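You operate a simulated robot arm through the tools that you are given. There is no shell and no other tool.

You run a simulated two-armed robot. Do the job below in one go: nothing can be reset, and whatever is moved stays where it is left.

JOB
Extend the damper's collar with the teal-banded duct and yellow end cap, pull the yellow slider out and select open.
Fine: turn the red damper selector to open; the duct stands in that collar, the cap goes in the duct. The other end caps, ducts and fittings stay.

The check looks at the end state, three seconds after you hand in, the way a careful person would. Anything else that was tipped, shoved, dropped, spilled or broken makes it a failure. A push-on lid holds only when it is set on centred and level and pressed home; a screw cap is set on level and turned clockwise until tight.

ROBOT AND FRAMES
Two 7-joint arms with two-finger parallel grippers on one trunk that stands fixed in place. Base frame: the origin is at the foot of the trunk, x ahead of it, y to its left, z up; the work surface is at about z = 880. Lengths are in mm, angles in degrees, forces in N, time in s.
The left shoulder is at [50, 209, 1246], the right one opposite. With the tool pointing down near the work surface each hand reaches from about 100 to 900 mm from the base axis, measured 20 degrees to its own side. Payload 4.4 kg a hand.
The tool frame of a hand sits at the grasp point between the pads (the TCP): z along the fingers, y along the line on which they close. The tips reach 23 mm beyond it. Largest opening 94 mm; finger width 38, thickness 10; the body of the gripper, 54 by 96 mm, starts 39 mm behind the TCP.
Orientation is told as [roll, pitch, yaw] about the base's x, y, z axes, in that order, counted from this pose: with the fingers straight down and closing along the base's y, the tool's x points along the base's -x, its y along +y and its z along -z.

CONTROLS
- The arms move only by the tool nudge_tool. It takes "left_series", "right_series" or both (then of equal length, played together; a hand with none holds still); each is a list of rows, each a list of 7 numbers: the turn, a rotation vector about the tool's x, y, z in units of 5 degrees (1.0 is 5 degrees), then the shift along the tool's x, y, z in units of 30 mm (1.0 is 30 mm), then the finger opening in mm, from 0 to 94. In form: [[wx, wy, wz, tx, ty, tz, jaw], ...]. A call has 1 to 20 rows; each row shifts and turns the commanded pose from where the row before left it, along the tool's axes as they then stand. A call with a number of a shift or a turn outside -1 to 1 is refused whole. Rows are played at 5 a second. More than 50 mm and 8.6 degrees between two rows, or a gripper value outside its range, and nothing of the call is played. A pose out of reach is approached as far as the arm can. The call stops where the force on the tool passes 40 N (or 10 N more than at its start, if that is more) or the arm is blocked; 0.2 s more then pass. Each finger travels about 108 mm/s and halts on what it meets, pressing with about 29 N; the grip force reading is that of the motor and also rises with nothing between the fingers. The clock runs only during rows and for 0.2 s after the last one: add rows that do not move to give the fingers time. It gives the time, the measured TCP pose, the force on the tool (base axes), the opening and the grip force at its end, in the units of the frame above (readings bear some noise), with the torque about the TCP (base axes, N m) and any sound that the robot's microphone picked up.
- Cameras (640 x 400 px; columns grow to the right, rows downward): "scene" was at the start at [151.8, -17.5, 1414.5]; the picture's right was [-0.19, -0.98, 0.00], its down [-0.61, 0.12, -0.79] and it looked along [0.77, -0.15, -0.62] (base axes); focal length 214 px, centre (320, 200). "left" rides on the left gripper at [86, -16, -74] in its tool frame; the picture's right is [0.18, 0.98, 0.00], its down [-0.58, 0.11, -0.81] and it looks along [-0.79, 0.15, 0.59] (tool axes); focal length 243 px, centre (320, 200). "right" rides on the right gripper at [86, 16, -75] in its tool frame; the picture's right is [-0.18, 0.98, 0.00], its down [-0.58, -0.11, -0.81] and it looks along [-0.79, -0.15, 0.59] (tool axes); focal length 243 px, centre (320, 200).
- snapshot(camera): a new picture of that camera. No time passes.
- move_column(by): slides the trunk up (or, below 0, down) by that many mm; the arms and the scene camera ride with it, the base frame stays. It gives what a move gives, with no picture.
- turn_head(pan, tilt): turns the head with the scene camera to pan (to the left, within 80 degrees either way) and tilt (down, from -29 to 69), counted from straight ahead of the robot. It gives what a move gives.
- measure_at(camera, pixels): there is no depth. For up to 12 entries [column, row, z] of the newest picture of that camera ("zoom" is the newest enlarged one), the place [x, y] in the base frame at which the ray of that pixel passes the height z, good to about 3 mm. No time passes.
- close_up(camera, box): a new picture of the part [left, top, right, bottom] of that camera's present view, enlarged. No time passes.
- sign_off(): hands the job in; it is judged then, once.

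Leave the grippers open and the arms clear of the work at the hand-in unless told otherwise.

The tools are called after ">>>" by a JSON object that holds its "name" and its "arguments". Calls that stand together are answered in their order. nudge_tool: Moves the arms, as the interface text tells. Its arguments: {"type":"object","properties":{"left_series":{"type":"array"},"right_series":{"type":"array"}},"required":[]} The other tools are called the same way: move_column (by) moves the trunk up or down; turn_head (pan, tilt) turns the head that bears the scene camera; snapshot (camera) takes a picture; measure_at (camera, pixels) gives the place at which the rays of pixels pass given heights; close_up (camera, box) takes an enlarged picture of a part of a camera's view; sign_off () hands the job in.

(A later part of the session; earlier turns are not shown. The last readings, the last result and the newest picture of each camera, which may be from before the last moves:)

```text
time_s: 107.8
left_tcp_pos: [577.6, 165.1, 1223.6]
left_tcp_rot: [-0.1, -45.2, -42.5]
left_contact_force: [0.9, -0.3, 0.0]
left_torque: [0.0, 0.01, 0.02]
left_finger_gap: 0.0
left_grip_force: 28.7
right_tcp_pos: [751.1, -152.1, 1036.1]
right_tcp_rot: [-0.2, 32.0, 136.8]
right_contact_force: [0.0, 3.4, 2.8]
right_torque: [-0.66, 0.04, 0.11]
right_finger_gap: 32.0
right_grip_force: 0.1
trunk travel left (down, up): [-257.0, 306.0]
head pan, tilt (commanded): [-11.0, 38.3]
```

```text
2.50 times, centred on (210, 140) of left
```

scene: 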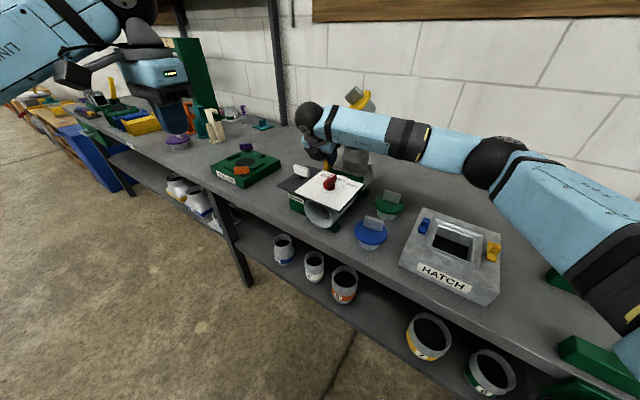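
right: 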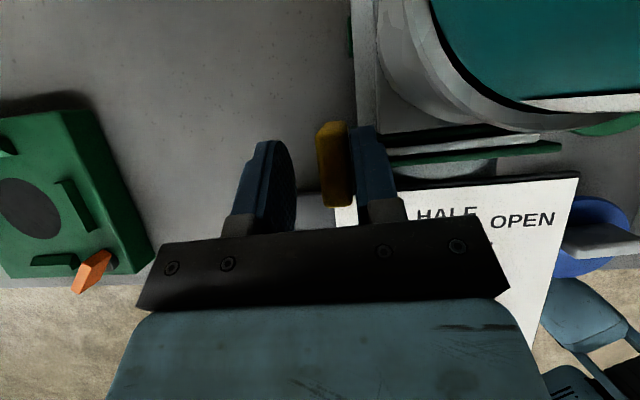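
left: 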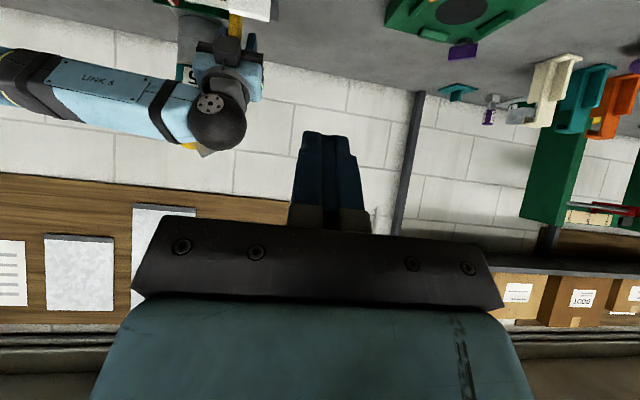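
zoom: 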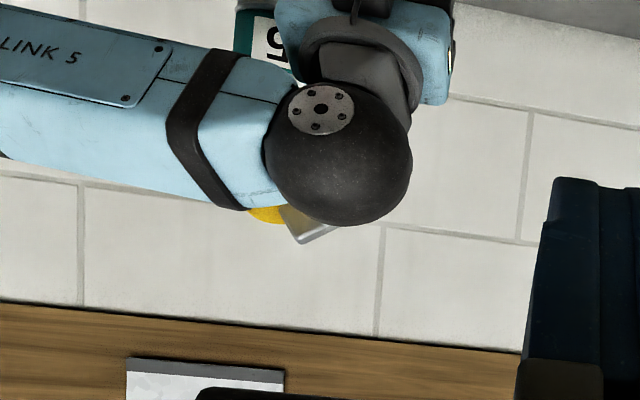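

The right forearm hides the cap from there. I'll move the left hand further forward-left and pan it to the right for a true side view.

>>> {"name": "nudge_tool", "arguments": {"left_series": [[0, 0, 0, -0.21, 0.845, 0.483, 0], [0, 0, 0, -0.21, 0.845, 0.483, 0], [0, 0, 0, -0.21, 0.845, 0.483, 0], [0, 0, 0, -0.21, 0.845, 0.483, 0], [0.709, 0, 0.705, 0, 0, 0, 0], [0.709, 0, 0.705, 0, 0, 0, 0], [0.709, 0, 0.705, 0, 0, 0, 0], [0.709, 0, 0.705, 0, 0, 0, 0], [0.709, 0, 0.705, 0, 0, 0, 0]]}}

>>> {"name": "snapshot", "arguments": {"camera": "left"}}

```text
time_s: 109.8
left_tcp_pos: [688.2, 200.2, 1199.3]
left_tcp_rot: [0.1, -45.0, -44.9]
left_contact_force: [0.1, 0.4, -0.1]
left_torque: [0.02, 0.01, 0.01]
left_finger_gap: 0.0
left_grip_force: 29.2
left hand out of reach, approached as far as the arm can: row 6, 7, 8, 9
right_tcp_pos: [750.7, -154.5, 1034.8]
right_tcp_rot: [-0.2, 31.9, 136.6]
right_contact_force: [-0.1, -0.1, 0.4]
right_torque: [-0.02, -0.02, -0.01]
right_finger_gap: 32.0
right_grip_force: 0.1
trunk travel left (down, up): [-257.0, 306.0]
head pan, tilt (commanded): [-11.0, 38.3]
```

```text
taken
```

left: 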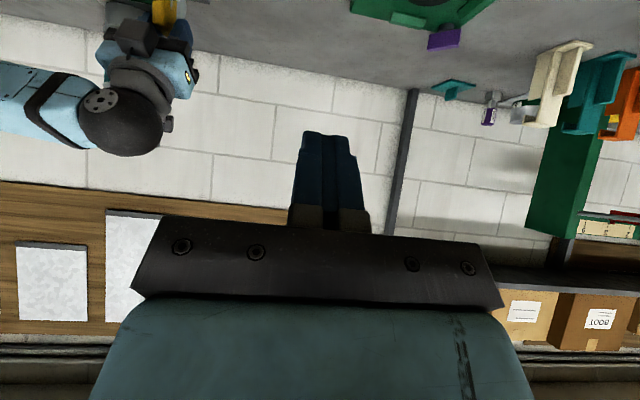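

The right hand's contact force just dropped to zero, so something shifted. I'll look at the scene now.

>>> {"name": "snapshot", "arguments": {"camera": "scene"}}

>>> {"name": "close_up", "arguments": {"camera": "scene", "box": [290, 80, 410, 200]}}

>>> {"name": "close_up", "arguments": {"camera": "right", "box": [240, 0, 640, 250]}}

```text
taken
```

scene: 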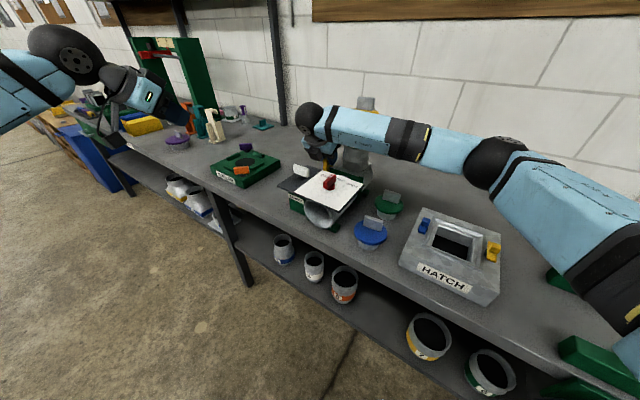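

```text
3.33 times, centred on (350, 140) of scene
```

zoom: 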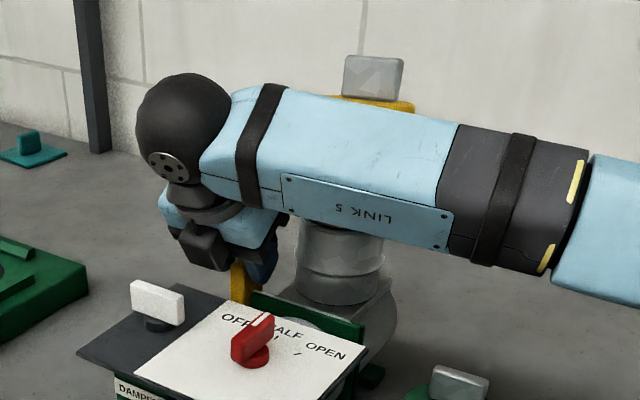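

```text
1.60 times, centred on (440, 125) of right
```

zoom: 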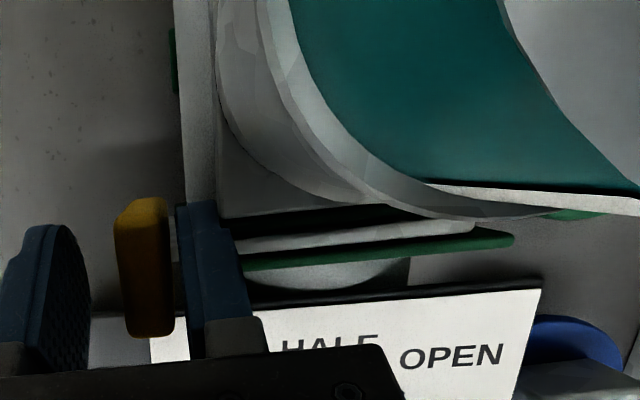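

The cap and duct have settled back upright: the cap handle is vertical, the disc level, the teal band back on the collar, and contact is zero. The plate is between my fingers. I'll close gently on it, then pull outward, which also takes the camera away from the duct.

>>> {"name": "nudge_tool", "arguments": {"right_series": [[0, 0, 0, 0, 0, 0, 24], [0, 0, 0, 0, 0, 0, 18], [0, 0, 0, 0, 0, 0, 12], [0, 0, 0, 0, 0, 0, 10]]}}

>>> {"name": "close_up", "arguments": {"camera": "right", "box": [200, 60, 500, 250]}}

```text
time_s: 110.8
left_tcp_pos: [688.2, 201.3, 1198.4]
left_tcp_rot: [0.1, -45.0, -45.0]
left_contact_force: [-0.1, 0.4, 0.3]
left_torque: [-0.05, -0.04, -0.01]
left_finger_gap: 0.0
left_grip_force: 29.3
right_tcp_pos: [749.5, -153.8, 1036.4]
right_tcp_rot: [-0.2, 31.9, 136.7]
right_contact_force: [-0.4, 1.8, -1.8]
right_torque: [-0.04, 0.22, -1.78]
right_finger_gap: 16.6
right_grip_force: 44.9
trunk travel left (down, up): [-257.0, 306.0]
head pan, tilt (commanded): [-11.0, 38.3]
```

```text
2.11 times, centred on (350, 155) of right
```

zoom: 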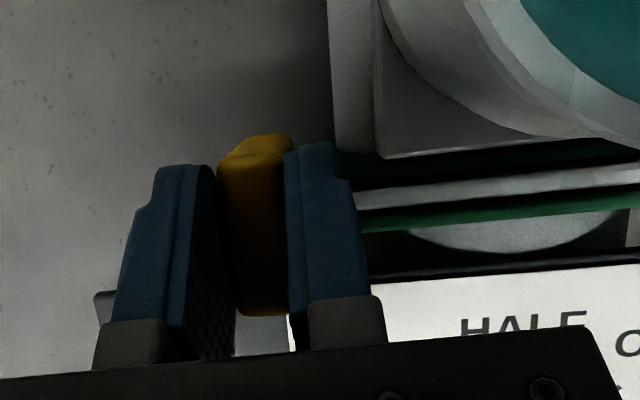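

The plate is gripped (16.6 mm). I'll pull outward along the slide in 3 mm steps, 15 mm first.

>>> {"name": "nudge_tool", "arguments": {"right_series": [[0, 0, 0, 0, -0.1, 0, 10], [0, 0, 0, 0, -0.1, 0, 10], [0, 0, 0, 0, -0.1, 0, 10], [0, 0, 0, 0, -0.1, 0, 10], [0, 0, 0, 0, -0.1, 0, 10], [0, 0, 0, 0, 0, 0, 10]]}}

>>> {"name": "close_up", "arguments": {"camera": "right", "box": [200, 0, 640, 250]}}

>>> {"name": "close_up", "arguments": {"camera": "scene", "box": [290, 80, 410, 200]}}

```text
time_s: 112.2
left_tcp_pos: [690.3, 199.9, 1198.4]
left_tcp_rot: [0.0, -45.0, -45.0]
left_contact_force: [0.5, 0.6, -0.3]
left_torque: [0.01, 0.02, 0.03]
left_finger_gap: 0.0
left_grip_force: 29.0
right_tcp_pos: [760.7, -142.9, 1036.1]
right_tcp_rot: [-0.2, 31.8, 136.8]
right_contact_force: [1.5, -1.5, -9.3]
right_torque: [-0.59, -0.22, -1.76]
right_finger_gap: 16.3
right_grip_force: 45.1
trunk travel left (down, up): [-257.0, 306.0]
head pan, tilt (commanded): [-11.0, 38.3]
```

```text
1.45 times, centred on (420, 125) of right
```

zoom: 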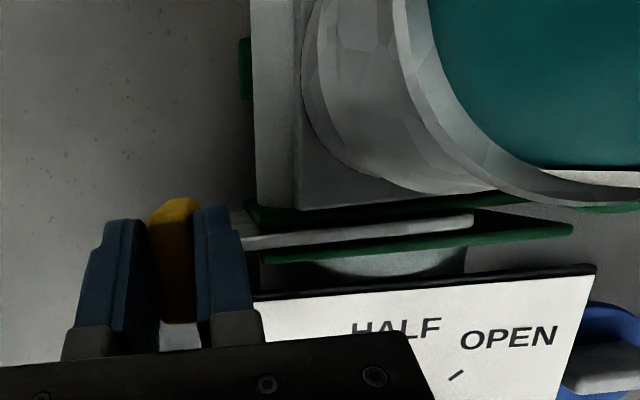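

```text
3.33 times, centred on (350, 140) of scene
```

zoom: 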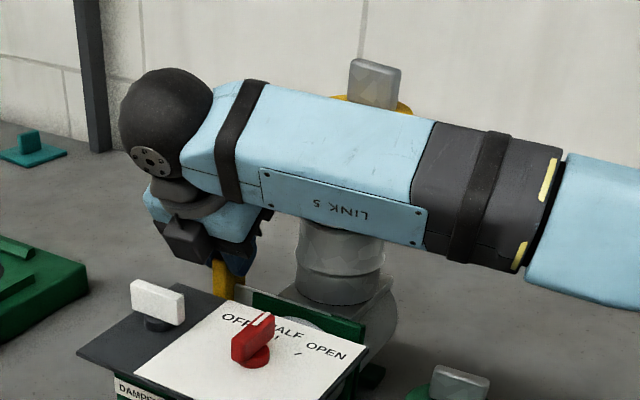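

The slider follows easily. I'll continue pulling in 3 mm steps, watching for its stop.

>>> {"name": "nudge_tool", "arguments": {"right_series": [[0, 0, 0, 0, -0.1, 0, 10], [0, 0, 0, 0, -0.1, 0, 10], [0, 0, 0, 0, -0.1, 0, 10], [0, 0, 0, 0, -0.1, 0, 10], [0, 0, 0, 0, -0.1, 0, 10], [0, 0, 0, 0, 0, 0, 10]]}}

>>> {"name": "close_up", "arguments": {"camera": "right", "box": [200, 0, 640, 250]}}

```text
time_s: 113.6
left_tcp_pos: [690.7, 198.6, 1197.9]
left_tcp_rot: [0.0, -44.9, -44.9]
left_contact_force: [-0.2, -0.1, -0.5]
left_torque: [-0.01, 0.02, -0.02]
left_finger_gap: 0.0
left_grip_force: 28.6
right_tcp_pos: [771.7, -131.8, 1036.6]
right_tcp_rot: [-0.3, 31.8, 136.8]
right_contact_force: [0.1, -1.8, -11.2]
right_torque: [-0.17, 0.19, -1.75]
right_finger_gap: 16.6
right_grip_force: 45.6
trunk travel left (down, up): [-257.0, 306.0]
head pan, tilt (commanded): [-11.0, 38.3]
```

```text
1.45 times, centred on (420, 125) of right
```

zoom: 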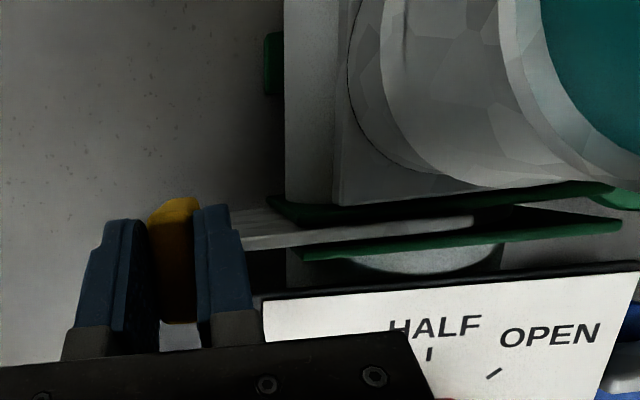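

30 mm out, still free. Continuing.

>>> {"name": "nudge_tool", "arguments": {"right_series": [[0, 0, 0, 0, -0.1, 0, 10], [0, 0, 0, 0, -0.1, 0, 10], [0, 0, 0, 0, -0.1, 0, 10], [0, 0, 0, 0, -0.1, 0, 10], [0, 0, 0, 0, -0.1, 0, 10], [0, 0, 0, 0, 0, 0, 10]]}}

>>> {"name": "close_up", "arguments": {"camera": "right", "box": [200, 0, 640, 250]}}

>>> {"name": "close_up", "arguments": {"camera": "scene", "box": [290, 80, 410, 200]}}

```text
time_s: 115.0
left_tcp_pos: [690.2, 199.9, 1198.4]
left_tcp_rot: [0.0, -44.9, -45.1]
left_contact_force: [0.7, 0.0, 0.7]
left_torque: [0.0, 0.02, -0.03]
left_finger_gap: 0.0
left_grip_force: 29.3
right_tcp_pos: [784.3, -121.4, 1036.3]
right_tcp_rot: [-0.2, 31.8, 136.8]
right_contact_force: [2.0, -2.8, -10.5]
right_torque: [-0.08, 0.21, -1.74]
right_finger_gap: 16.5
right_grip_force: 44.7
trunk travel left (down, up): [-257.0, 306.0]
head pan, tilt (commanded): [-11.0, 38.3]
```

```text
1.45 times, centred on (420, 125) of right
```

zoom: 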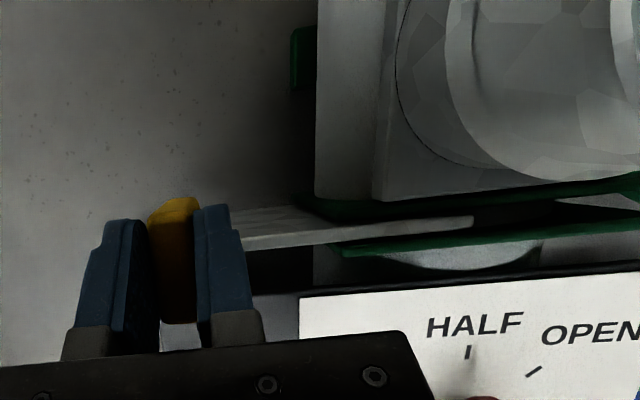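

```text
3.33 times, centred on (350, 140) of scene
```

zoom: 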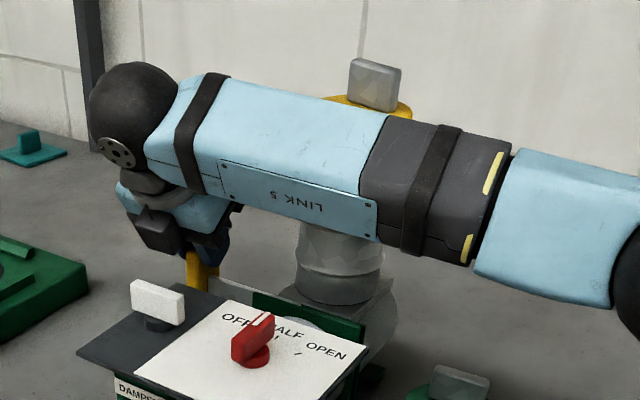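

45 mm out, force still low. Continuing carefully toward the stop.

>>> {"name": "nudge_tool", "arguments": {"right_series": [[0, 0, 0, 0, -0.1, 0, 10], [0, 0, 0, 0, -0.1, 0, 10], [0, 0, 0, 0, -0.1, 0, 10], [0, 0, 0, 0, -0.1, 0, 10], [0, 0, 0, 0, 0, 0, 10]]}}

>>> {"name": "close_up", "arguments": {"camera": "right", "box": [200, 0, 640, 250]}}

```text
time_s: 116.2
left_tcp_pos: [687.0, 197.2, 1199.3]
left_tcp_rot: [0.2, -44.9, -45.2]
left_contact_force: [-0.7, -0.3, 1.0]
left_torque: [-0.03, -0.01, 0.02]
left_finger_gap: 0.0
left_grip_force: 29.0
right_tcp_pos: [788.8, -114.6, 1036.8]
right_tcp_rot: [-0.1, 31.8, 136.7]
right_contact_force: [-21.6, -28.2, -15.8]
right_torque: [-1.08, -0.29, -1.81]
right_finger_gap: 16.2
right_grip_force: 44.9
trunk travel left (down, up): [-257.0, 306.0]
head pan, tilt (commanded): [-11.0, 38.3]
```

```text
1.45 times, centred on (420, 125) of right
```

zoom: 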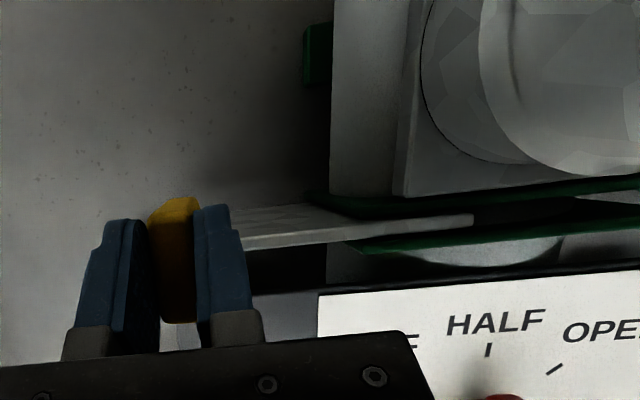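

The stop is reached: about 35 N along the slide after roughly 55 mm of travel. I'll ease back 3 mm to relieve the force, then open the fingers to 40.

>>> {"name": "nudge_tool", "arguments": {"right_series": [[0, 0, 0, 0, 0.1, 0, 10], [0, 0, 0, 0, 0, 0, 10], [0, 0, 0, 0, 0, 0, 24], [0, 0, 0, 0, 0, 0, 36], [0, 0, 0, 0, 0, 0, 40], [0, 0, 0, 0, 0, 0, 40]]}}

>>> {"name": "close_up", "arguments": {"camera": "right", "box": [200, 0, 640, 250]}}

```text
time_s: 117.6
left_tcp_pos: [688.7, 200.5, 1198.5]
left_tcp_rot: [0.2, -45.0, -45.0]
left_contact_force: [-0.3, -0.4, 0.0]
left_torque: [-0.02, -0.02, 0.01]
left_finger_gap: 0.0
left_grip_force: 29.1
right_tcp_pos: [787.5, -113.9, 1038.7]
right_tcp_rot: [-0.3, 31.9, 136.7]
right_contact_force: [-0.7, -0.6, 0.6]
right_torque: [0.0, -0.03, 0.02]
right_finger_gap: 40.1
right_grip_force: 0.1
trunk travel left (down, up): [-257.0, 306.0]
head pan, tilt (commanded): [-11.0, 38.3]
```

```text
1.45 times, centred on (420, 125) of right
```

zoom: 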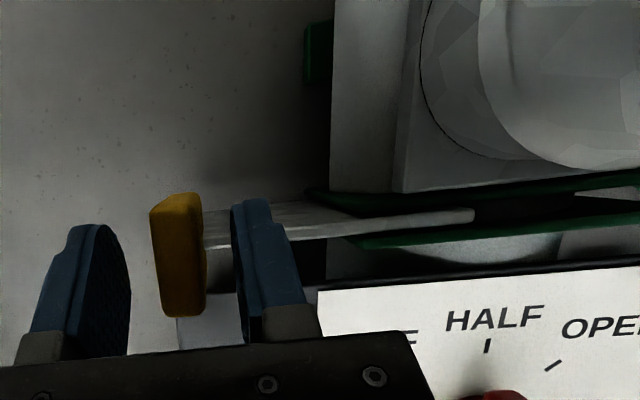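

The slider is out and released. I'll raise the right hand straight up 210 mm; its camera is now about 110 mm from the cap axis.

>>> {"name": "nudge_tool", "arguments": {"right_series": [[0, 0, 0, 0.237, 0, -0.374, 40], [0, 0, 0, 0.474, 0, -0.748, 40], [0, 0, 0, 0.474, 0, -0.748, 40], [0, 0, 0, 0.474, 0, -0.748, 40], [0, 0, 0, 0.474, 0, -0.748, 40], [0, 0, 0, 0.474, 0, -0.748, 40], [0, 0, 0, 0.474, 0, -0.748, 40], [0, 0, 0, 0.474, 0, -0.748, 40], [0, 0, 0, 0, 0, 0, 40]]}}

>>> {"name": "snapshot", "arguments": {"camera": "scene"}}

>>> {"name": "close_up", "arguments": {"camera": "scene", "box": [300, 80, 400, 210]}}

>>> {"name": "snapshot", "arguments": {"camera": "right"}}

```text
time_s: 119.6
left_tcp_pos: [689.1, 199.8, 1198.7]
left_tcp_rot: [0.1, -45.0, -45.0]
left_contact_force: [-0.6, 0.5, -0.4]
left_torque: [0.01, -0.01, 0.05]
left_finger_gap: 0.0
left_grip_force: 28.8
right_tcp_pos: [789.8, -113.7, 1237.8]
right_tcp_rot: [-0.2, 31.9, 136.8]
right_contact_force: [0.7, 0.8, -0.2]
right_torque: [-0.02, -0.02, 0.02]
right_finger_gap: 40.3
right_grip_force: 0.1
trunk travel left (down, up): [-257.0, 306.0]
head pan, tilt (commanded): [-11.0, 38.3]
```

```text
taken
```

scene: 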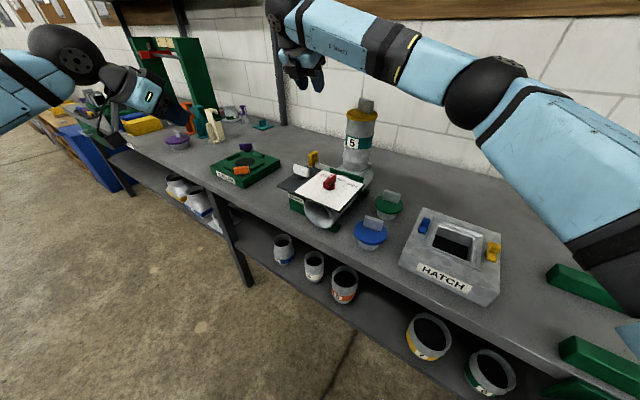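

```text
3.08 times, centred on (350, 145) of scene
```

zoom: 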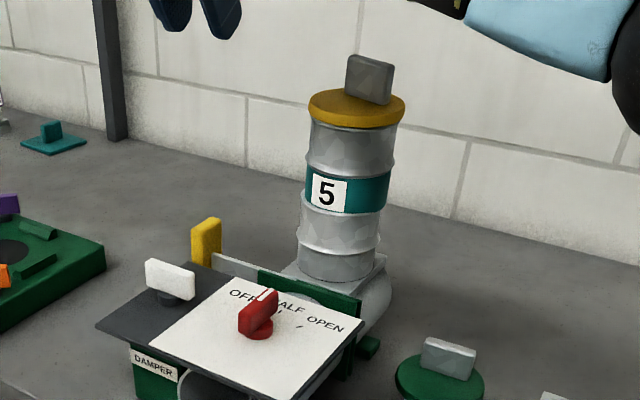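

```text
taken
```

right: 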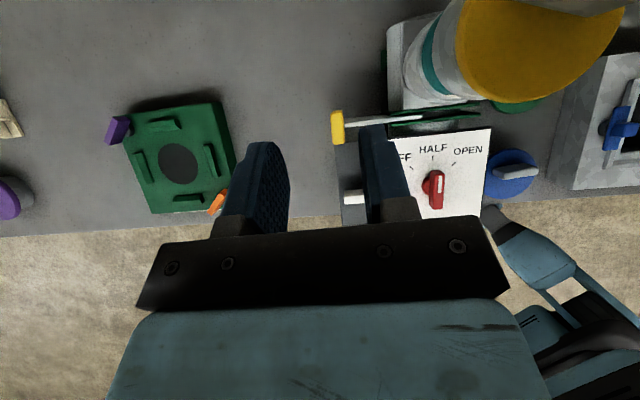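

The duct with the cap stands upright and the slider is out. I'll inspect the cap's seating and the selector closely.

>>> {"name": "close_up", "arguments": {"camera": "right", "box": [380, 120, 500, 220]}}

>>> {"name": "close_up", "arguments": {"camera": "scene", "box": [335, 90, 395, 150]}}

>>> {"name": "close_up", "arguments": {"camera": "scene", "box": [300, 160, 380, 215]}}

>>> {"name": "close_up", "arguments": {"camera": "right", "box": [380, 0, 640, 120]}}

```text
4.00 times, centred on (440, 170) of right
```

zoom: 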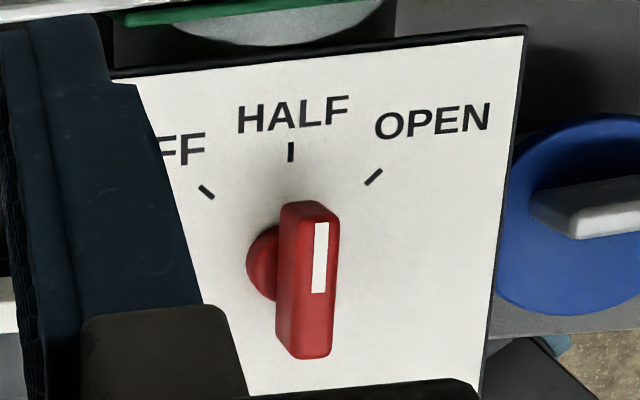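

```text
6.67 times, centred on (365, 120) of scene
```

zoom: 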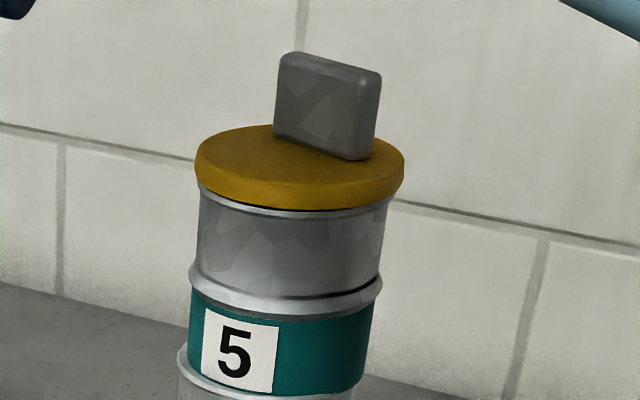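

```text
7.27 times, centred on (340, 188) of scene
```

zoom: 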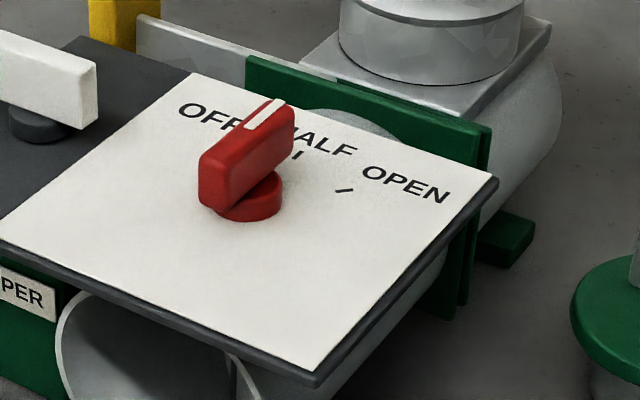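

```text
2.46 times, centred on (510, 60) of right
```

zoom: 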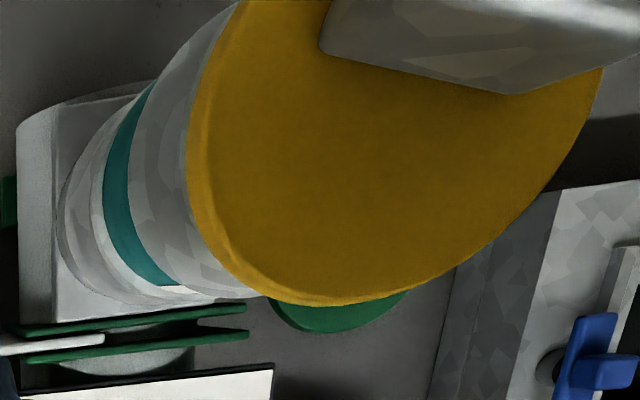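

From above, the selector's pointer is at HALF: its bar is parallel to the HALF tick line, and OPEN lies 45° clockwise. The cap shows a thin gap on one side, so I'll re-press it. First the right hand goes back and up, un-tilts, and turns to yaw about -43 with the camera on the robot side.

>>> {"name": "nudge_tool", "arguments": {"right_series": [[0, 0, 0, -0.57, 0.868, -0.828, 20], [0, 0, 0, -0.57, 0.868, -0.828, 0], [0, 0, 0, -0.57, 0.868, -0.828, 0], [0, 0, 0, -0.57, 0.868, -0.828, 0], [0, 0, 0, -0.57, 0.868, -0.828, 0], [0, -1, 0, 0, 0, 0, 0], [0, -1, 0, 0, 0, 0, 0], [0, -1, 0, 0, 0, 0, 0], [0, -1, 0, 0, 0, 0, 0], [0, -1, 0, 0, 0, 0, 0], [0, -1, 0, 0, 0, 0, 0], [0, -0.4, 0, 0, 0, 0, 0], [0, 0, 0, 0, 0, 0, 0]]}}

```text
time_s: 122.4
left_tcp_pos: [688.0, 201.0, 1199.6]
left_tcp_rot: [0.1, -45.0, -45.0]
left_contact_force: [-0.4, -0.2, -0.4]
left_torque: [-0.01, -0.03, -0.02]
left_finger_gap: 0.0
left_grip_force: 29.4
right_tcp_pos: [598.6, -116.7, 1295.3]
right_tcp_rot: [-0.1, -0.1, 136.9]
right_contact_force: [0.1, -0.3, 0.4]
right_torque: [-0.03, 0.02, -0.03]
right_finger_gap: 0.0
right_grip_force: 28.9
trunk travel left (down, up): [-257.0, 306.0]
head pan, tilt (commanded): [-11.0, 38.3]
```

The tool is vertical again at (599,-117,1295). I'll rotate yaw by +180°, in two batches.

>>> {"name": "nudge_tool", "arguments": {"right_series": [[0, 0, -1, 0, 0, 0, 0], [0, 0, -1, 0, 0, 0, 0], [0, 0, -1, 0, 0, 0, 0], [0, 0, -1, 0, 0, 0, 0], [0, 0, -1, 0, 0, 0, 0], [0, 0, -1, 0, 0, 0, 0], [0, 0, -1, 0, 0, 0, 0], [0, 0, -1, 0, 0, 0, 0], [0, 0, -1, 0, 0, 0, 0], [0, 0, -1, 0, 0, 0, 0], [0, 0, -1, 0, 0, 0, 0], [0, 0, -1, 0, 0, 0, 0], [0, 0, -1, 0, 0, 0, 0], [0, 0, -1, 0, 0, 0, 0], [0, 0, -1, 0, 0, 0, 0], [0, 0, -1, 0, 0, 0, 0], [0, 0, -1, 0, 0, 0, 0], [0, 0, -1, 0, 0, 0, 0], [0, 0, -1, 0, 0, 0, 0], [0, 0, -1, 0, 0, 0, 0]]}}

>>> {"name": "nudge_tool", "arguments": {"right_series": [[0, 0, -1, 0, 0, 0, 0], [0, 0, -1, 0, 0, 0, 0], [0, 0, -1, 0, 0, 0, 0], [0, 0, -1, 0, 0, 0, 0], [0, 0, -1, 0, 0, 0, 0], [0, 0, -1, 0, 0, 0, 0], [0, 0, -1, 0, 0, 0, 0], [0, 0, -1, 0, 0, 0, 0], [0, 0, -1, 0, 0, 0, 0], [0, 0, -1, 0, 0, 0, 0], [0, 0, -1, 0, 0, 0, 0], [0, 0, -1, 0, 0, 0, 0], [0, 0, -1, 0, 0, 0, 0], [0, 0, -1, 0, 0, 0, 0], [0, 0, -1, 0, 0, 0, 0], [0, 0, -1, 0, 0, 0, 0], [0, 0, 0, 0, 0, 0, 0]]}}

>>> {"name": "snapshot", "arguments": {"camera": "right"}}

>>> {"name": "snapshot", "arguments": {"camera": "scene"}}

```text
time_s: 126.6
left_tcp_pos: [688.2, 200.4, 1199.7]
left_tcp_rot: [0.0, -45.0, -44.9]
left_contact_force: [-0.2, -0.4, 0.0]
left_torque: [0.02, -0.03, 0.0]
left_finger_gap: 0.0
left_grip_force: 29.0
right_tcp_pos: [599.0, -115.9, 1297.2]
right_tcp_rot: [0.0, 0.2, -123.0]
right_contact_force: [1.0, 0.4, 1.0]
right_torque: [-0.04, 0.02, 0.03]
right_finger_gap: 0.0
right_grip_force: 28.9
trunk travel left (down, up): [-257.0, 306.0]
head pan, tilt (commanded): [-11.0, 38.3]
```

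```text
time_s: 130.2
left_tcp_pos: [689.6, 200.0, 1198.5]
left_tcp_rot: [0.1, -45.0, -45.1]
left_contact_force: [0.0, 0.2, -0.7]
left_torque: [0.01, 0.01, 0.02]
left_finger_gap: 0.0
left_grip_force: 28.7
right_tcp_pos: [598.6, -116.8, 1296.3]
right_tcp_rot: [0.2, 0.2, -43.1]
right_contact_force: [0.6, 0.0, 0.0]
right_torque: [-0.01, -0.01, -0.04]
right_finger_gap: 0.0
right_grip_force: 28.7
trunk travel left (down, up): [-257.0, 306.0]
head pan, tilt (commanded): [-11.0, 38.3]
```

```text
taken
```

right: 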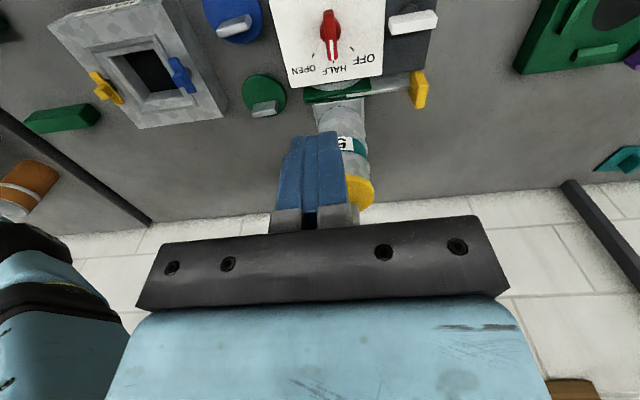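

```text
taken
```

scene: 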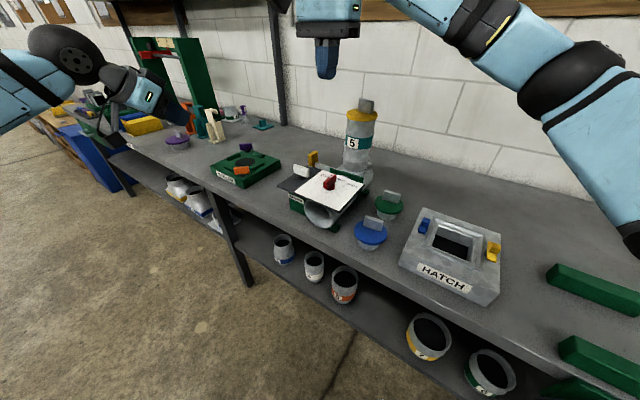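

Now I see the panel from the robot side: labels OFF (372,60), HALF (342,70), OPEN (302,70), with the red bar pointing at HALF. I'll zoom for geometry.

>>> {"name": "close_up", "arguments": {"camera": "right", "box": [270, 0, 390, 90]}}

>>> {"name": "measure_at", "arguments": {"camera": "right", "pixels": [[309, 62, 1000], [331, 67, 1000], [357, 60, 1000]]}}

```text
4.44 times, centred on (330, 45) of right
```

zoom: 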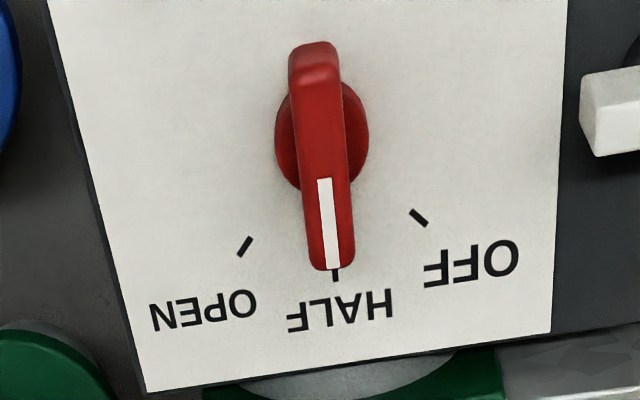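

```text
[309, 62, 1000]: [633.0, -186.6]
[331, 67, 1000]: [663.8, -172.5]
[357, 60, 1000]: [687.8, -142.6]
```

The bar points exactly at HALF; OPEN is 45° clockwise as seen from above. I'll measure the hub center, the ticks and the bar ends.

>>> {"name": "measure_at", "arguments": {"camera": "right", "pixels": [[330.5, 30.8, 1003], [313.1, 55.4, 1000], [333.4, 61.9, 1000], [352.1, 48.8, 1000], [328.7, 12, 1025], [333, 58, 1025], [328.7, 12, 1035], [333, 58, 1035], [330.7, 35, 1030]]}}

>>> {"name": "close_up", "arguments": {"camera": "scene", "box": [305, 165, 355, 210]}}

```text
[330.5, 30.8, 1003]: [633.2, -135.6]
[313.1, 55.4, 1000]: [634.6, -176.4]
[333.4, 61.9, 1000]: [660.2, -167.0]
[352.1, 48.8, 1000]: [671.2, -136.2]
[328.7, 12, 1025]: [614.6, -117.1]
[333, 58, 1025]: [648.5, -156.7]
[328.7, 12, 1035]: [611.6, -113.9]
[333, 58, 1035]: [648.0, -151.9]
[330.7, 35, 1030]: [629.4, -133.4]
```

```text
8.89 times, centred on (330, 188) of scene
```

zoom: 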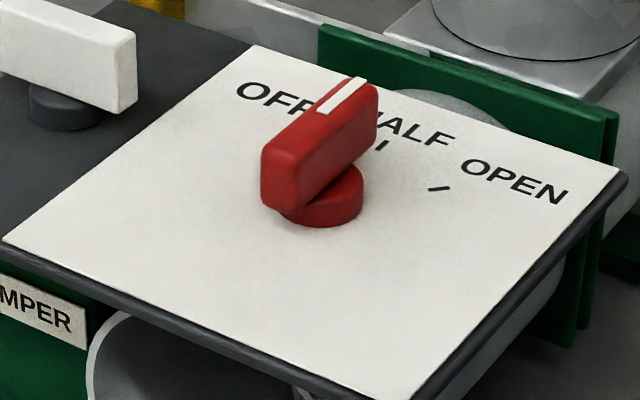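

Hub center is (633,-135.5). OFF lies at 0°, HALF at -45° and OPEN at -90° (toward -y), and the bar currently sits at about -47°. Before turning it, I'll go above the cap to check and press it home.

>>> {"name": "nudge_tool", "arguments": {"right_series": [[0, 0, 0, -0.6, 0, -0.6, 0], [0, 0, 0, -0.93, 0.03, -0.3, 0], [0, 0, 0, -0.93, 0.03, -0.3, 0], [0, 0, 0, -0.93, 0.03, -0.2, 0], [0, 0, 0, -0.93, 0.03, -0.2, 0], [0, 0, 0, -0.93, 0.03, -0.2, 0], [0, 0, 0, -0.93, 0.03, 0, 0], [0, 0, 0, -0.3, 0, 0, 0], [0, 0, 0, 0, 0, 0, 0]]}}

>>> {"name": "snapshot", "arguments": {"camera": "right"}}

>>> {"name": "snapshot", "arguments": {"camera": "left"}}

```text
time_s: 132.2
left_tcp_pos: [688.0, 200.6, 1198.3]
left_tcp_rot: [0.1, -45.1, -45.0]
left_contact_force: [0.6, 0.7, -0.3]
left_torque: [0.0, 0.02, 0.0]
left_finger_gap: 0.0
left_grip_force: 29.0
right_tcp_pos: [746.6, -246.5, 1349.4]
right_tcp_rot: [0.2, 0.1, -43.1]
right_contact_force: [0.7, 0.2, -0.7]
right_torque: [0.0, 0.01, 0.05]
right_finger_gap: 0.0
right_grip_force: 28.5
trunk travel left (down, up): [-257.0, 306.0]
head pan, tilt (commanded): [-11.0, 38.3]
```

```text
taken
```

right: 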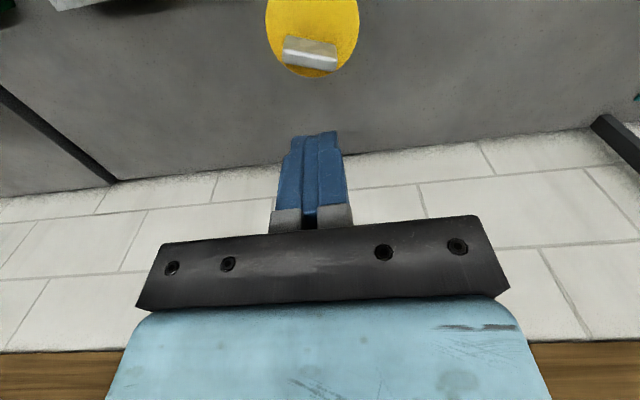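

```text
taken
```

left: 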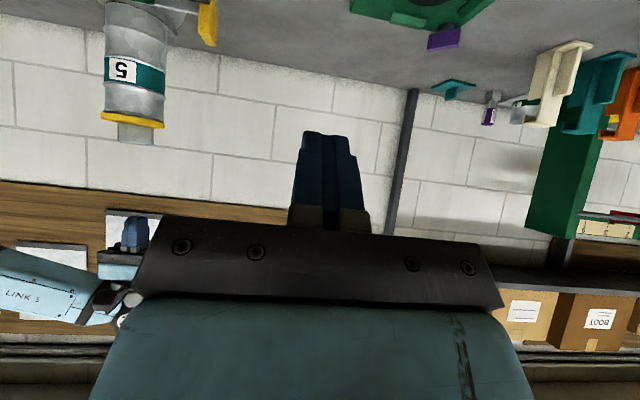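

The left camera has a clean side view of the duct and cap at (135,90). I'll zoom there and measure the handle from the right camera.

>>> {"name": "close_up", "arguments": {"camera": "left", "box": [85, 60, 185, 150]}}

>>> {"name": "close_up", "arguments": {"camera": "right", "box": [250, 0, 370, 90]}}

>>> {"name": "close_up", "arguments": {"camera": "scene", "box": [335, 90, 395, 150]}}

>>> {"name": "measure_at", "arguments": {"camera": "right", "pixels": [[311, 51, 1203], [285, 48, 1203], [337, 54, 1203], [312, 30, 1165], [266, 20, 1165], [359, 20, 1165]]}}

```text
4.44 times, centred on (135, 105) of left
```

zoom: 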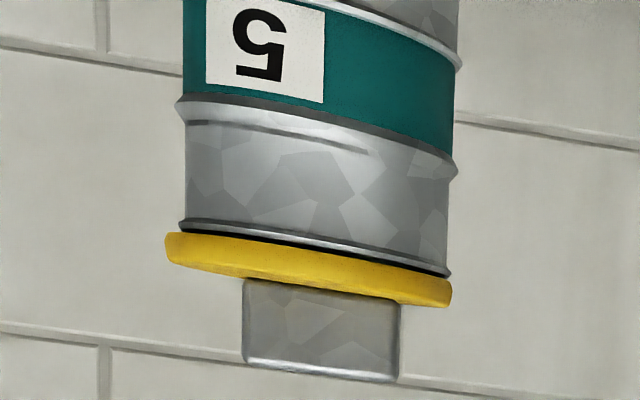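

```text
4.44 times, centred on (310, 45) of right
```

zoom: 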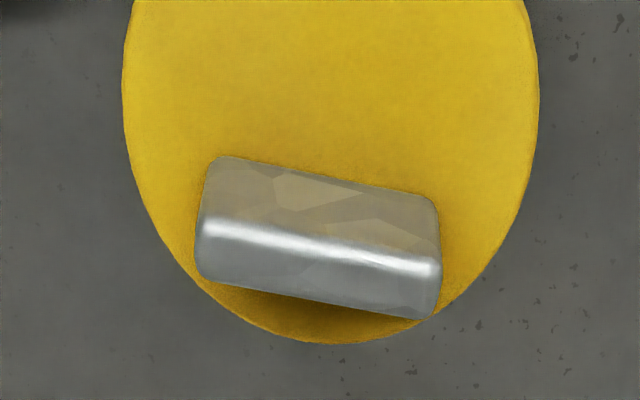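

```text
6.67 times, centred on (365, 120) of scene
```

zoom: 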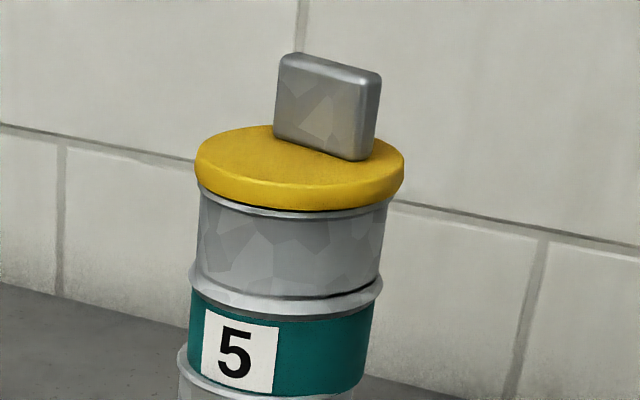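

```text
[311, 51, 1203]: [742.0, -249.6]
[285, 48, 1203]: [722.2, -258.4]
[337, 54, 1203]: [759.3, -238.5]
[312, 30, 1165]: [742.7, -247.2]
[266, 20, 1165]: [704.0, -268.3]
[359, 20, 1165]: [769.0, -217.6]
```

The cap sits nearly parallel to the rim with at most about a millimetre gap. I'll press it down with closed fingertips on top of its handle. First, the handle's top-face center.

>>> {"name": "measure_at", "arguments": {"camera": "right", "pixels": [[309.5, 61.9, 1197], [309.5, 61.9, 1203], [282, 58, 1197], [337.5, 66, 1197]]}}

```text
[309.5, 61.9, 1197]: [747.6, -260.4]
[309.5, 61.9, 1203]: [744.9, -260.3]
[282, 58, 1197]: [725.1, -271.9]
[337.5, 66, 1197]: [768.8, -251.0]
```

The handle top center is about (747,-260). I'll move over it and descend with closed fingers to just above it.

>>> {"name": "nudge_tool", "arguments": {"right_series": [[0, 0, 0, -0.27, -0.27, 0, 0], [0, 0, 0, 0, 0, 0.7, 0], [0, 0, 0, 0, 0, 0.8, 0], [0, 0, 0, 0, 0, 0.8, 0], [0, 0, 0, 0, 0, 0.8, 0], [0, 0, 0, 0, 0, 0.7, 0], [0, 0, 0, 0, 0, 0, 0]]}}

>>> {"name": "close_up", "arguments": {"camera": "left", "box": [85, 60, 185, 200]}}

>>> {"name": "close_up", "arguments": {"camera": "scene", "box": [325, 60, 405, 150]}}

```text
time_s: 133.8
left_tcp_pos: [687.2, 199.7, 1198.9]
left_tcp_rot: [0.0, -45.1, -45.0]
left_contact_force: [-0.1, -0.2, 0.4]
left_torque: [-0.01, 0.01, 0.01]
left_finger_gap: 0.4
left_grip_force: 29.3
right_tcp_pos: [743.0, -254.6, 1235.8]
right_tcp_rot: [0.2, 0.1, -43.1]
right_contact_force: [0.2, 0.3, 0.2]
right_torque: [-0.03, 0.0, 0.02]
right_finger_gap: 0.0
right_grip_force: 29.1
trunk travel left (down, up): [-257.0, 306.0]
head pan, tilt (commanded): [-11.0, 38.3]
```

```text
2.86 times, centred on (135, 130) of left
```

zoom: 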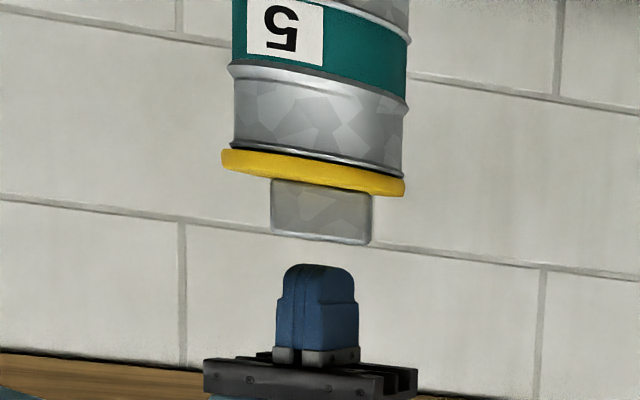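

```text
4.44 times, centred on (365, 105) of scene
```

zoom: 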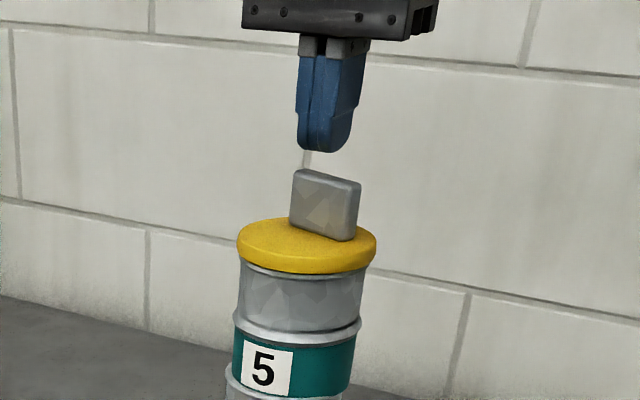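

Fingertips are centered over the handle with about 15 mm to go. I'll descend in small steps until contact.

>>> {"name": "nudge_tool", "arguments": {"right_series": [[0, 0, 0, 0, 0, 0.15, 0], [0, 0, 0, 0, 0, 0.15, 0], [0, 0, 0, 0, 0, 0.1, 0], [0, 0, 0, 0, 0, 0.1, 0], [0, 0, 0, 0, 0, 0, 0]]}}

```text
time_s: 135.0
left_tcp_pos: [688.1, 200.4, 1199.2]
left_tcp_rot: [0.0, -45.0, -45.0]
left_contact_force: [0.1, -0.2, -0.3]
left_torque: [0.0, 0.02, 0.0]
left_finger_gap: 0.0
left_grip_force: 28.7
right_tcp_pos: [744.7, -256.3, 1220.8]
right_tcp_rot: [0.1, 0.1, -43.2]
right_contact_force: [0.9, -0.7, 0.5]
right_torque: [-0.02, 0.01, -0.01]
right_finger_gap: 0.0
right_grip_force: 29.4
trunk travel left (down, up): [-257.0, 306.0]
head pan, tilt (commanded): [-11.0, 38.3]
```

No contact yet at z=1221; I'll continue in 1.5 mm steps.

>>> {"name": "nudge_tool", "arguments": {"right_series": [[0, 0, 0, 0, 0, 0.05, 0], [0, 0, 0, 0, 0, 0.05, 0], [0, 0, 0, 0, 0, 0.05, 0], [0, 0, 0, 0, 0, 0, 0]]}}

>>> {"name": "close_up", "arguments": {"camera": "left", "box": [85, 60, 185, 200]}}

```text
time_s: 136.0
left_tcp_pos: [686.6, 200.9, 1200.5]
left_tcp_rot: [0.2, -45.1, -45.1]
left_contact_force: [-0.2, 0.6, -0.3]
left_torque: [0.02, 0.01, -0.02]
left_finger_gap: 0.1
left_grip_force: 28.7
right_tcp_pos: [743.2, -256.7, 1221.1]
right_tcp_rot: [0.5, -0.2, -43.1]
right_contact_force: [9.6, -5.2, 30.4]
right_torque: [-0.31, -0.41, 0.02]
right_finger_gap: 0.2
right_grip_force: 28.9
trunk travel left (down, up): [-257.0, 306.0]
head pan, tilt (commanded): [-11.0, 38.3]
```

```text
2.86 times, centred on (135, 130) of left
```

zoom: 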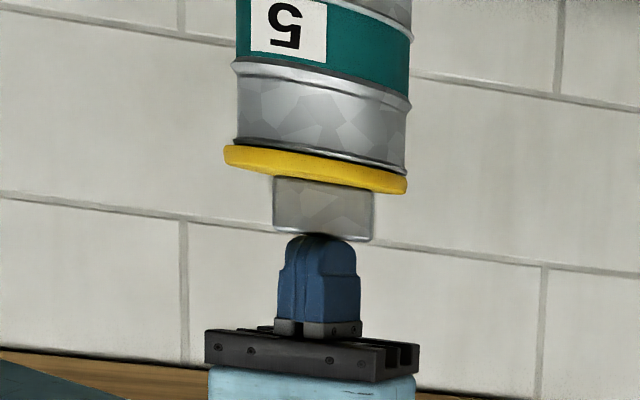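

Pressing with 30 N gives no further travel, so the cap is home. I'll lift the hand straight up 130 mm.

>>> {"name": "nudge_tool", "arguments": {"right_series": [[0, 0, 0, 0, 0, -0.15, 0], [0, 0, 0, 0, 0, -0.4, 0], [0, 0, 0, 0, 0, -0.8, 0], [0, 0, 0, 0, 0, -0.9, 0], [0, 0, 0, 0, 0, -0.9, 0], [0, 0, 0, 0, 0, -0.9, 0], [0, 0, 0, 0, 0, -0.5, 0], [0, 0, 0, 0, 0, 0, 0]]}}

>>> {"name": "close_up", "arguments": {"camera": "left", "box": [85, 40, 205, 160]}}

>>> {"name": "close_up", "arguments": {"camera": "scene", "box": [335, 90, 395, 150]}}

```text
time_s: 137.8
left_tcp_pos: [689.6, 200.1, 1199.5]
left_tcp_rot: [0.1, -44.9, -45.0]
left_contact_force: [-0.1, 0.6, -0.3]
left_torque: [0.01, 0.01, 0.0]
left_finger_gap: 0.2
left_grip_force: 29.1
right_tcp_pos: [745.7, -256.1, 1352.8]
right_tcp_rot: [0.2, 0.1, -43.1]
right_contact_force: [-0.4, 0.8, -0.2]
right_torque: [0.01, 0.0, 0.0]
right_finger_gap: 0.0
right_grip_force: 28.6
trunk travel left (down, up): [-257.0, 306.0]
head pan, tilt (commanded): [-11.0, 38.3]
```

```text
3.33 times, centred on (145, 100) of left
```

zoom: 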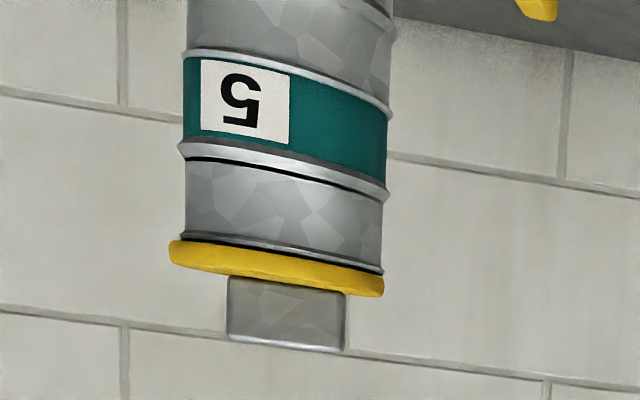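

```text
6.67 times, centred on (365, 120) of scene
```

zoom: 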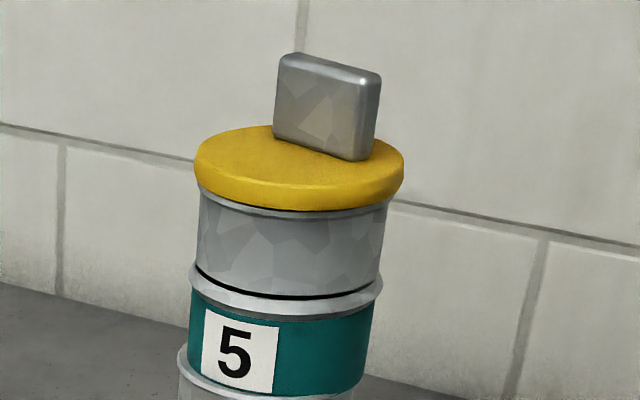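

The cap is level and down. Its disc looks about 3 mm off toward -x, which is the plug's play, so I'll gently recenter it by its handle. I'll turn the right hand to yaw about -64.5, open to 75, and come down over the handle for a look.

>>> {"name": "nudge_tool", "arguments": {"right_series": [[0, 0, 1, 0, 0, 0, 40], [0, 0, 1, 0, 0, 0, 60], [0, 0, 1, 0, 0, 0, 75], [0, 0, 1, 0, 0, 0, 75], [0, 0, 0.28, 0, 0, 0, 75], [0, 0, 0, 0, 0, 0.5, 75], [0, 0, 0, 0, 0, 0.8, 75], [0, 0, 0, 0, 0, 0.8, 75], [0, 0, 0, 0, 0, 0, 75]]}}

>>> {"name": "snapshot", "arguments": {"camera": "right"}}

>>> {"name": "close_up", "arguments": {"camera": "right", "box": [200, 30, 440, 190]}}

```text
time_s: 139.8
left_tcp_pos: [687.7, 200.0, 1199.7]
left_tcp_rot: [0.1, -45.0, -45.0]
left_contact_force: [-0.3, 0.7, 0.7]
left_torque: [0.02, 0.04, 0.01]
left_finger_gap: 0.0
left_grip_force: 29.0
right_tcp_pos: [744.4, -255.6, 1291.0]
right_tcp_rot: [0.2, 0.1, -64.4]
right_contact_force: [0.2, -0.2, 0.3]
right_torque: [0.02, -0.04, 0.01]
right_finger_gap: 75.2
right_grip_force: 0.0
trunk travel left (down, up): [-257.0, 306.0]
head pan, tilt (commanded): [-11.0, 38.3]
```

```text
taken
```

right: 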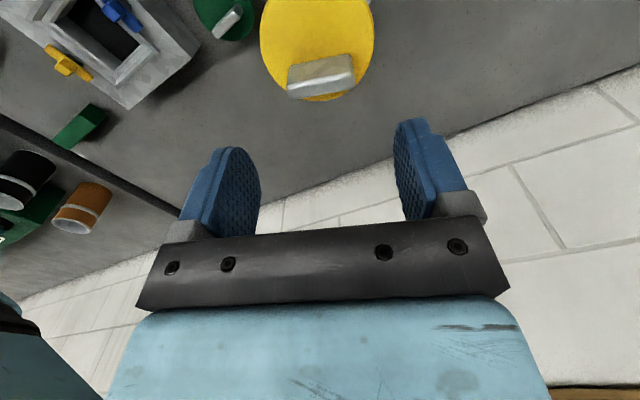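

```text
2.50 times, centred on (320, 110) of right
```

zoom: 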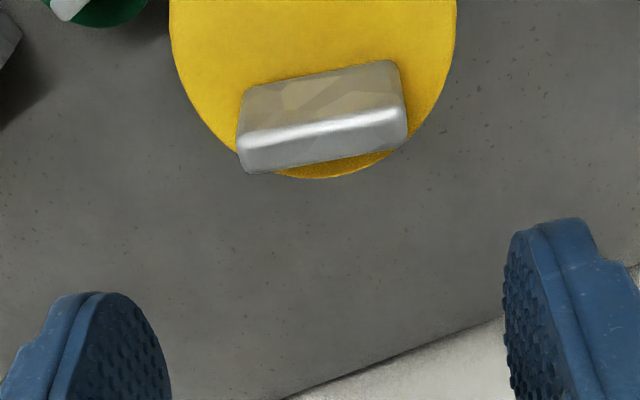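

I'll measure the handle's top ends and the disc edges from here to work out the exact offset and direction.

>>> {"name": "measure_at", "arguments": {"camera": "right", "pixels": [[288.8, 93, 1198], [354.4, 81.5, 1198], [321.6, 87.5, 1198], [320.8, 101.5, 1165], [260, 42, 1165], [375, 40, 1165]]}}

```text
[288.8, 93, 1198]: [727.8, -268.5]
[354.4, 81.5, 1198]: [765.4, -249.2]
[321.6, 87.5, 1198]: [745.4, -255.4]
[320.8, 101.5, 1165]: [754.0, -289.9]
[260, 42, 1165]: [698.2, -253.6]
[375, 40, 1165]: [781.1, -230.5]
```

The disc center is at about (742,-247) against the duct axis at about (743.5,-247), only about 2 mm and within the plug's play, so I'll leave it alone. On to the selector: raise, move over the hub at (632,-135), and align the fingers across the bar (yaw ≈ -47).

>>> {"name": "nudge_tool", "arguments": {"right_series": [[0, 0, 0, 0, 0, -0.7, 60], [0, 0, 0, 0, 0, -0.7, 50], [0, 0, 0, 0.87, -0.273, 0, 45], [0, 0, 0, 0.87, -0.273, 0, 45], [0, 0, 0, 0.87, -0.273, 0, 45], [0, 0, 0, 0.87, -0.273, 0, 45], [0, 0, 0, 0.87, -0.273, 0, 45], [0, 0, 0, 0.87, -0.273, 0, 45], [0, 0, -1, 0, 0, 0, 45], [0, 0, -1, 0, 0, 0, 45], [0, 0, -1, 0, 0, 0, 45], [0, 0, -0.48, 0, 0, 0, 45], [0, 0, 0, 0, 0, 0.9, 45], [0, 0, 0, 0, 0, 0.9, 45], [0, 0, 0, 0, 0, 0.9, 45], [0, 0, 0, 0, 0, 0.9, 45], [0, 0, 0, 0, 0, 0, 45]]}}

>>> {"name": "snapshot", "arguments": {"camera": "right"}}

>>> {"name": "close_up", "arguments": {"camera": "right", "box": [220, 0, 420, 140]}}

>>> {"name": "snapshot", "arguments": {"camera": "scene"}}

```text
time_s: 143.4
left_tcp_pos: [687.1, 200.0, 1198.3]
left_tcp_rot: [0.1, -45.1, -45.0]
left_contact_force: [-0.1, -0.1, -0.3]
left_torque: [-0.04, -0.02, 0.02]
left_finger_gap: 0.1
left_grip_force: 29.1
right_tcp_pos: [632.8, -136.7, 1224.4]
right_tcp_rot: [0.2, 0.0, -47.1]
right_contact_force: [0.3, -0.5, 0.8]
right_torque: [0.0, 0.0, -0.02]
right_finger_gap: 44.7
right_grip_force: 0.1
trunk travel left (down, up): [-257.0, 306.0]
head pan, tilt (commanded): [-11.0, 38.3]
```

```text
taken
```

right: 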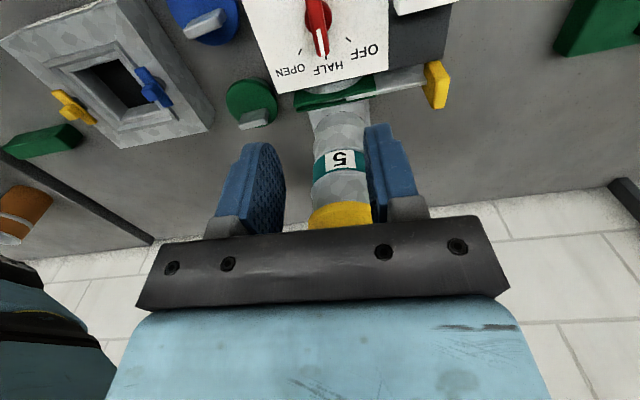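

```text
2.86 times, centred on (320, 70) of right
```

zoom: 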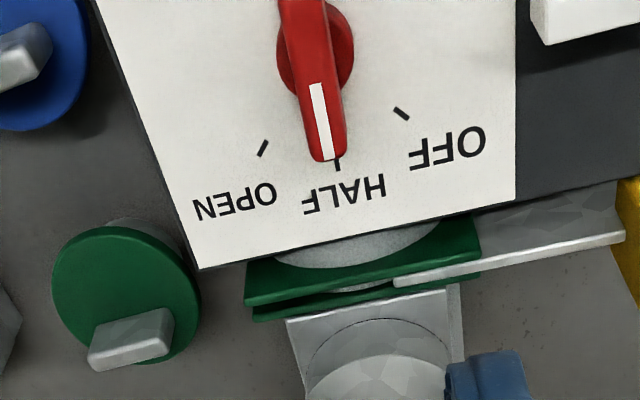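

```text
taken
```

scene: 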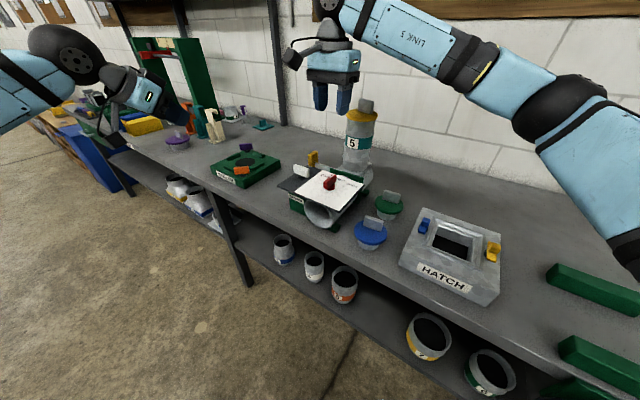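

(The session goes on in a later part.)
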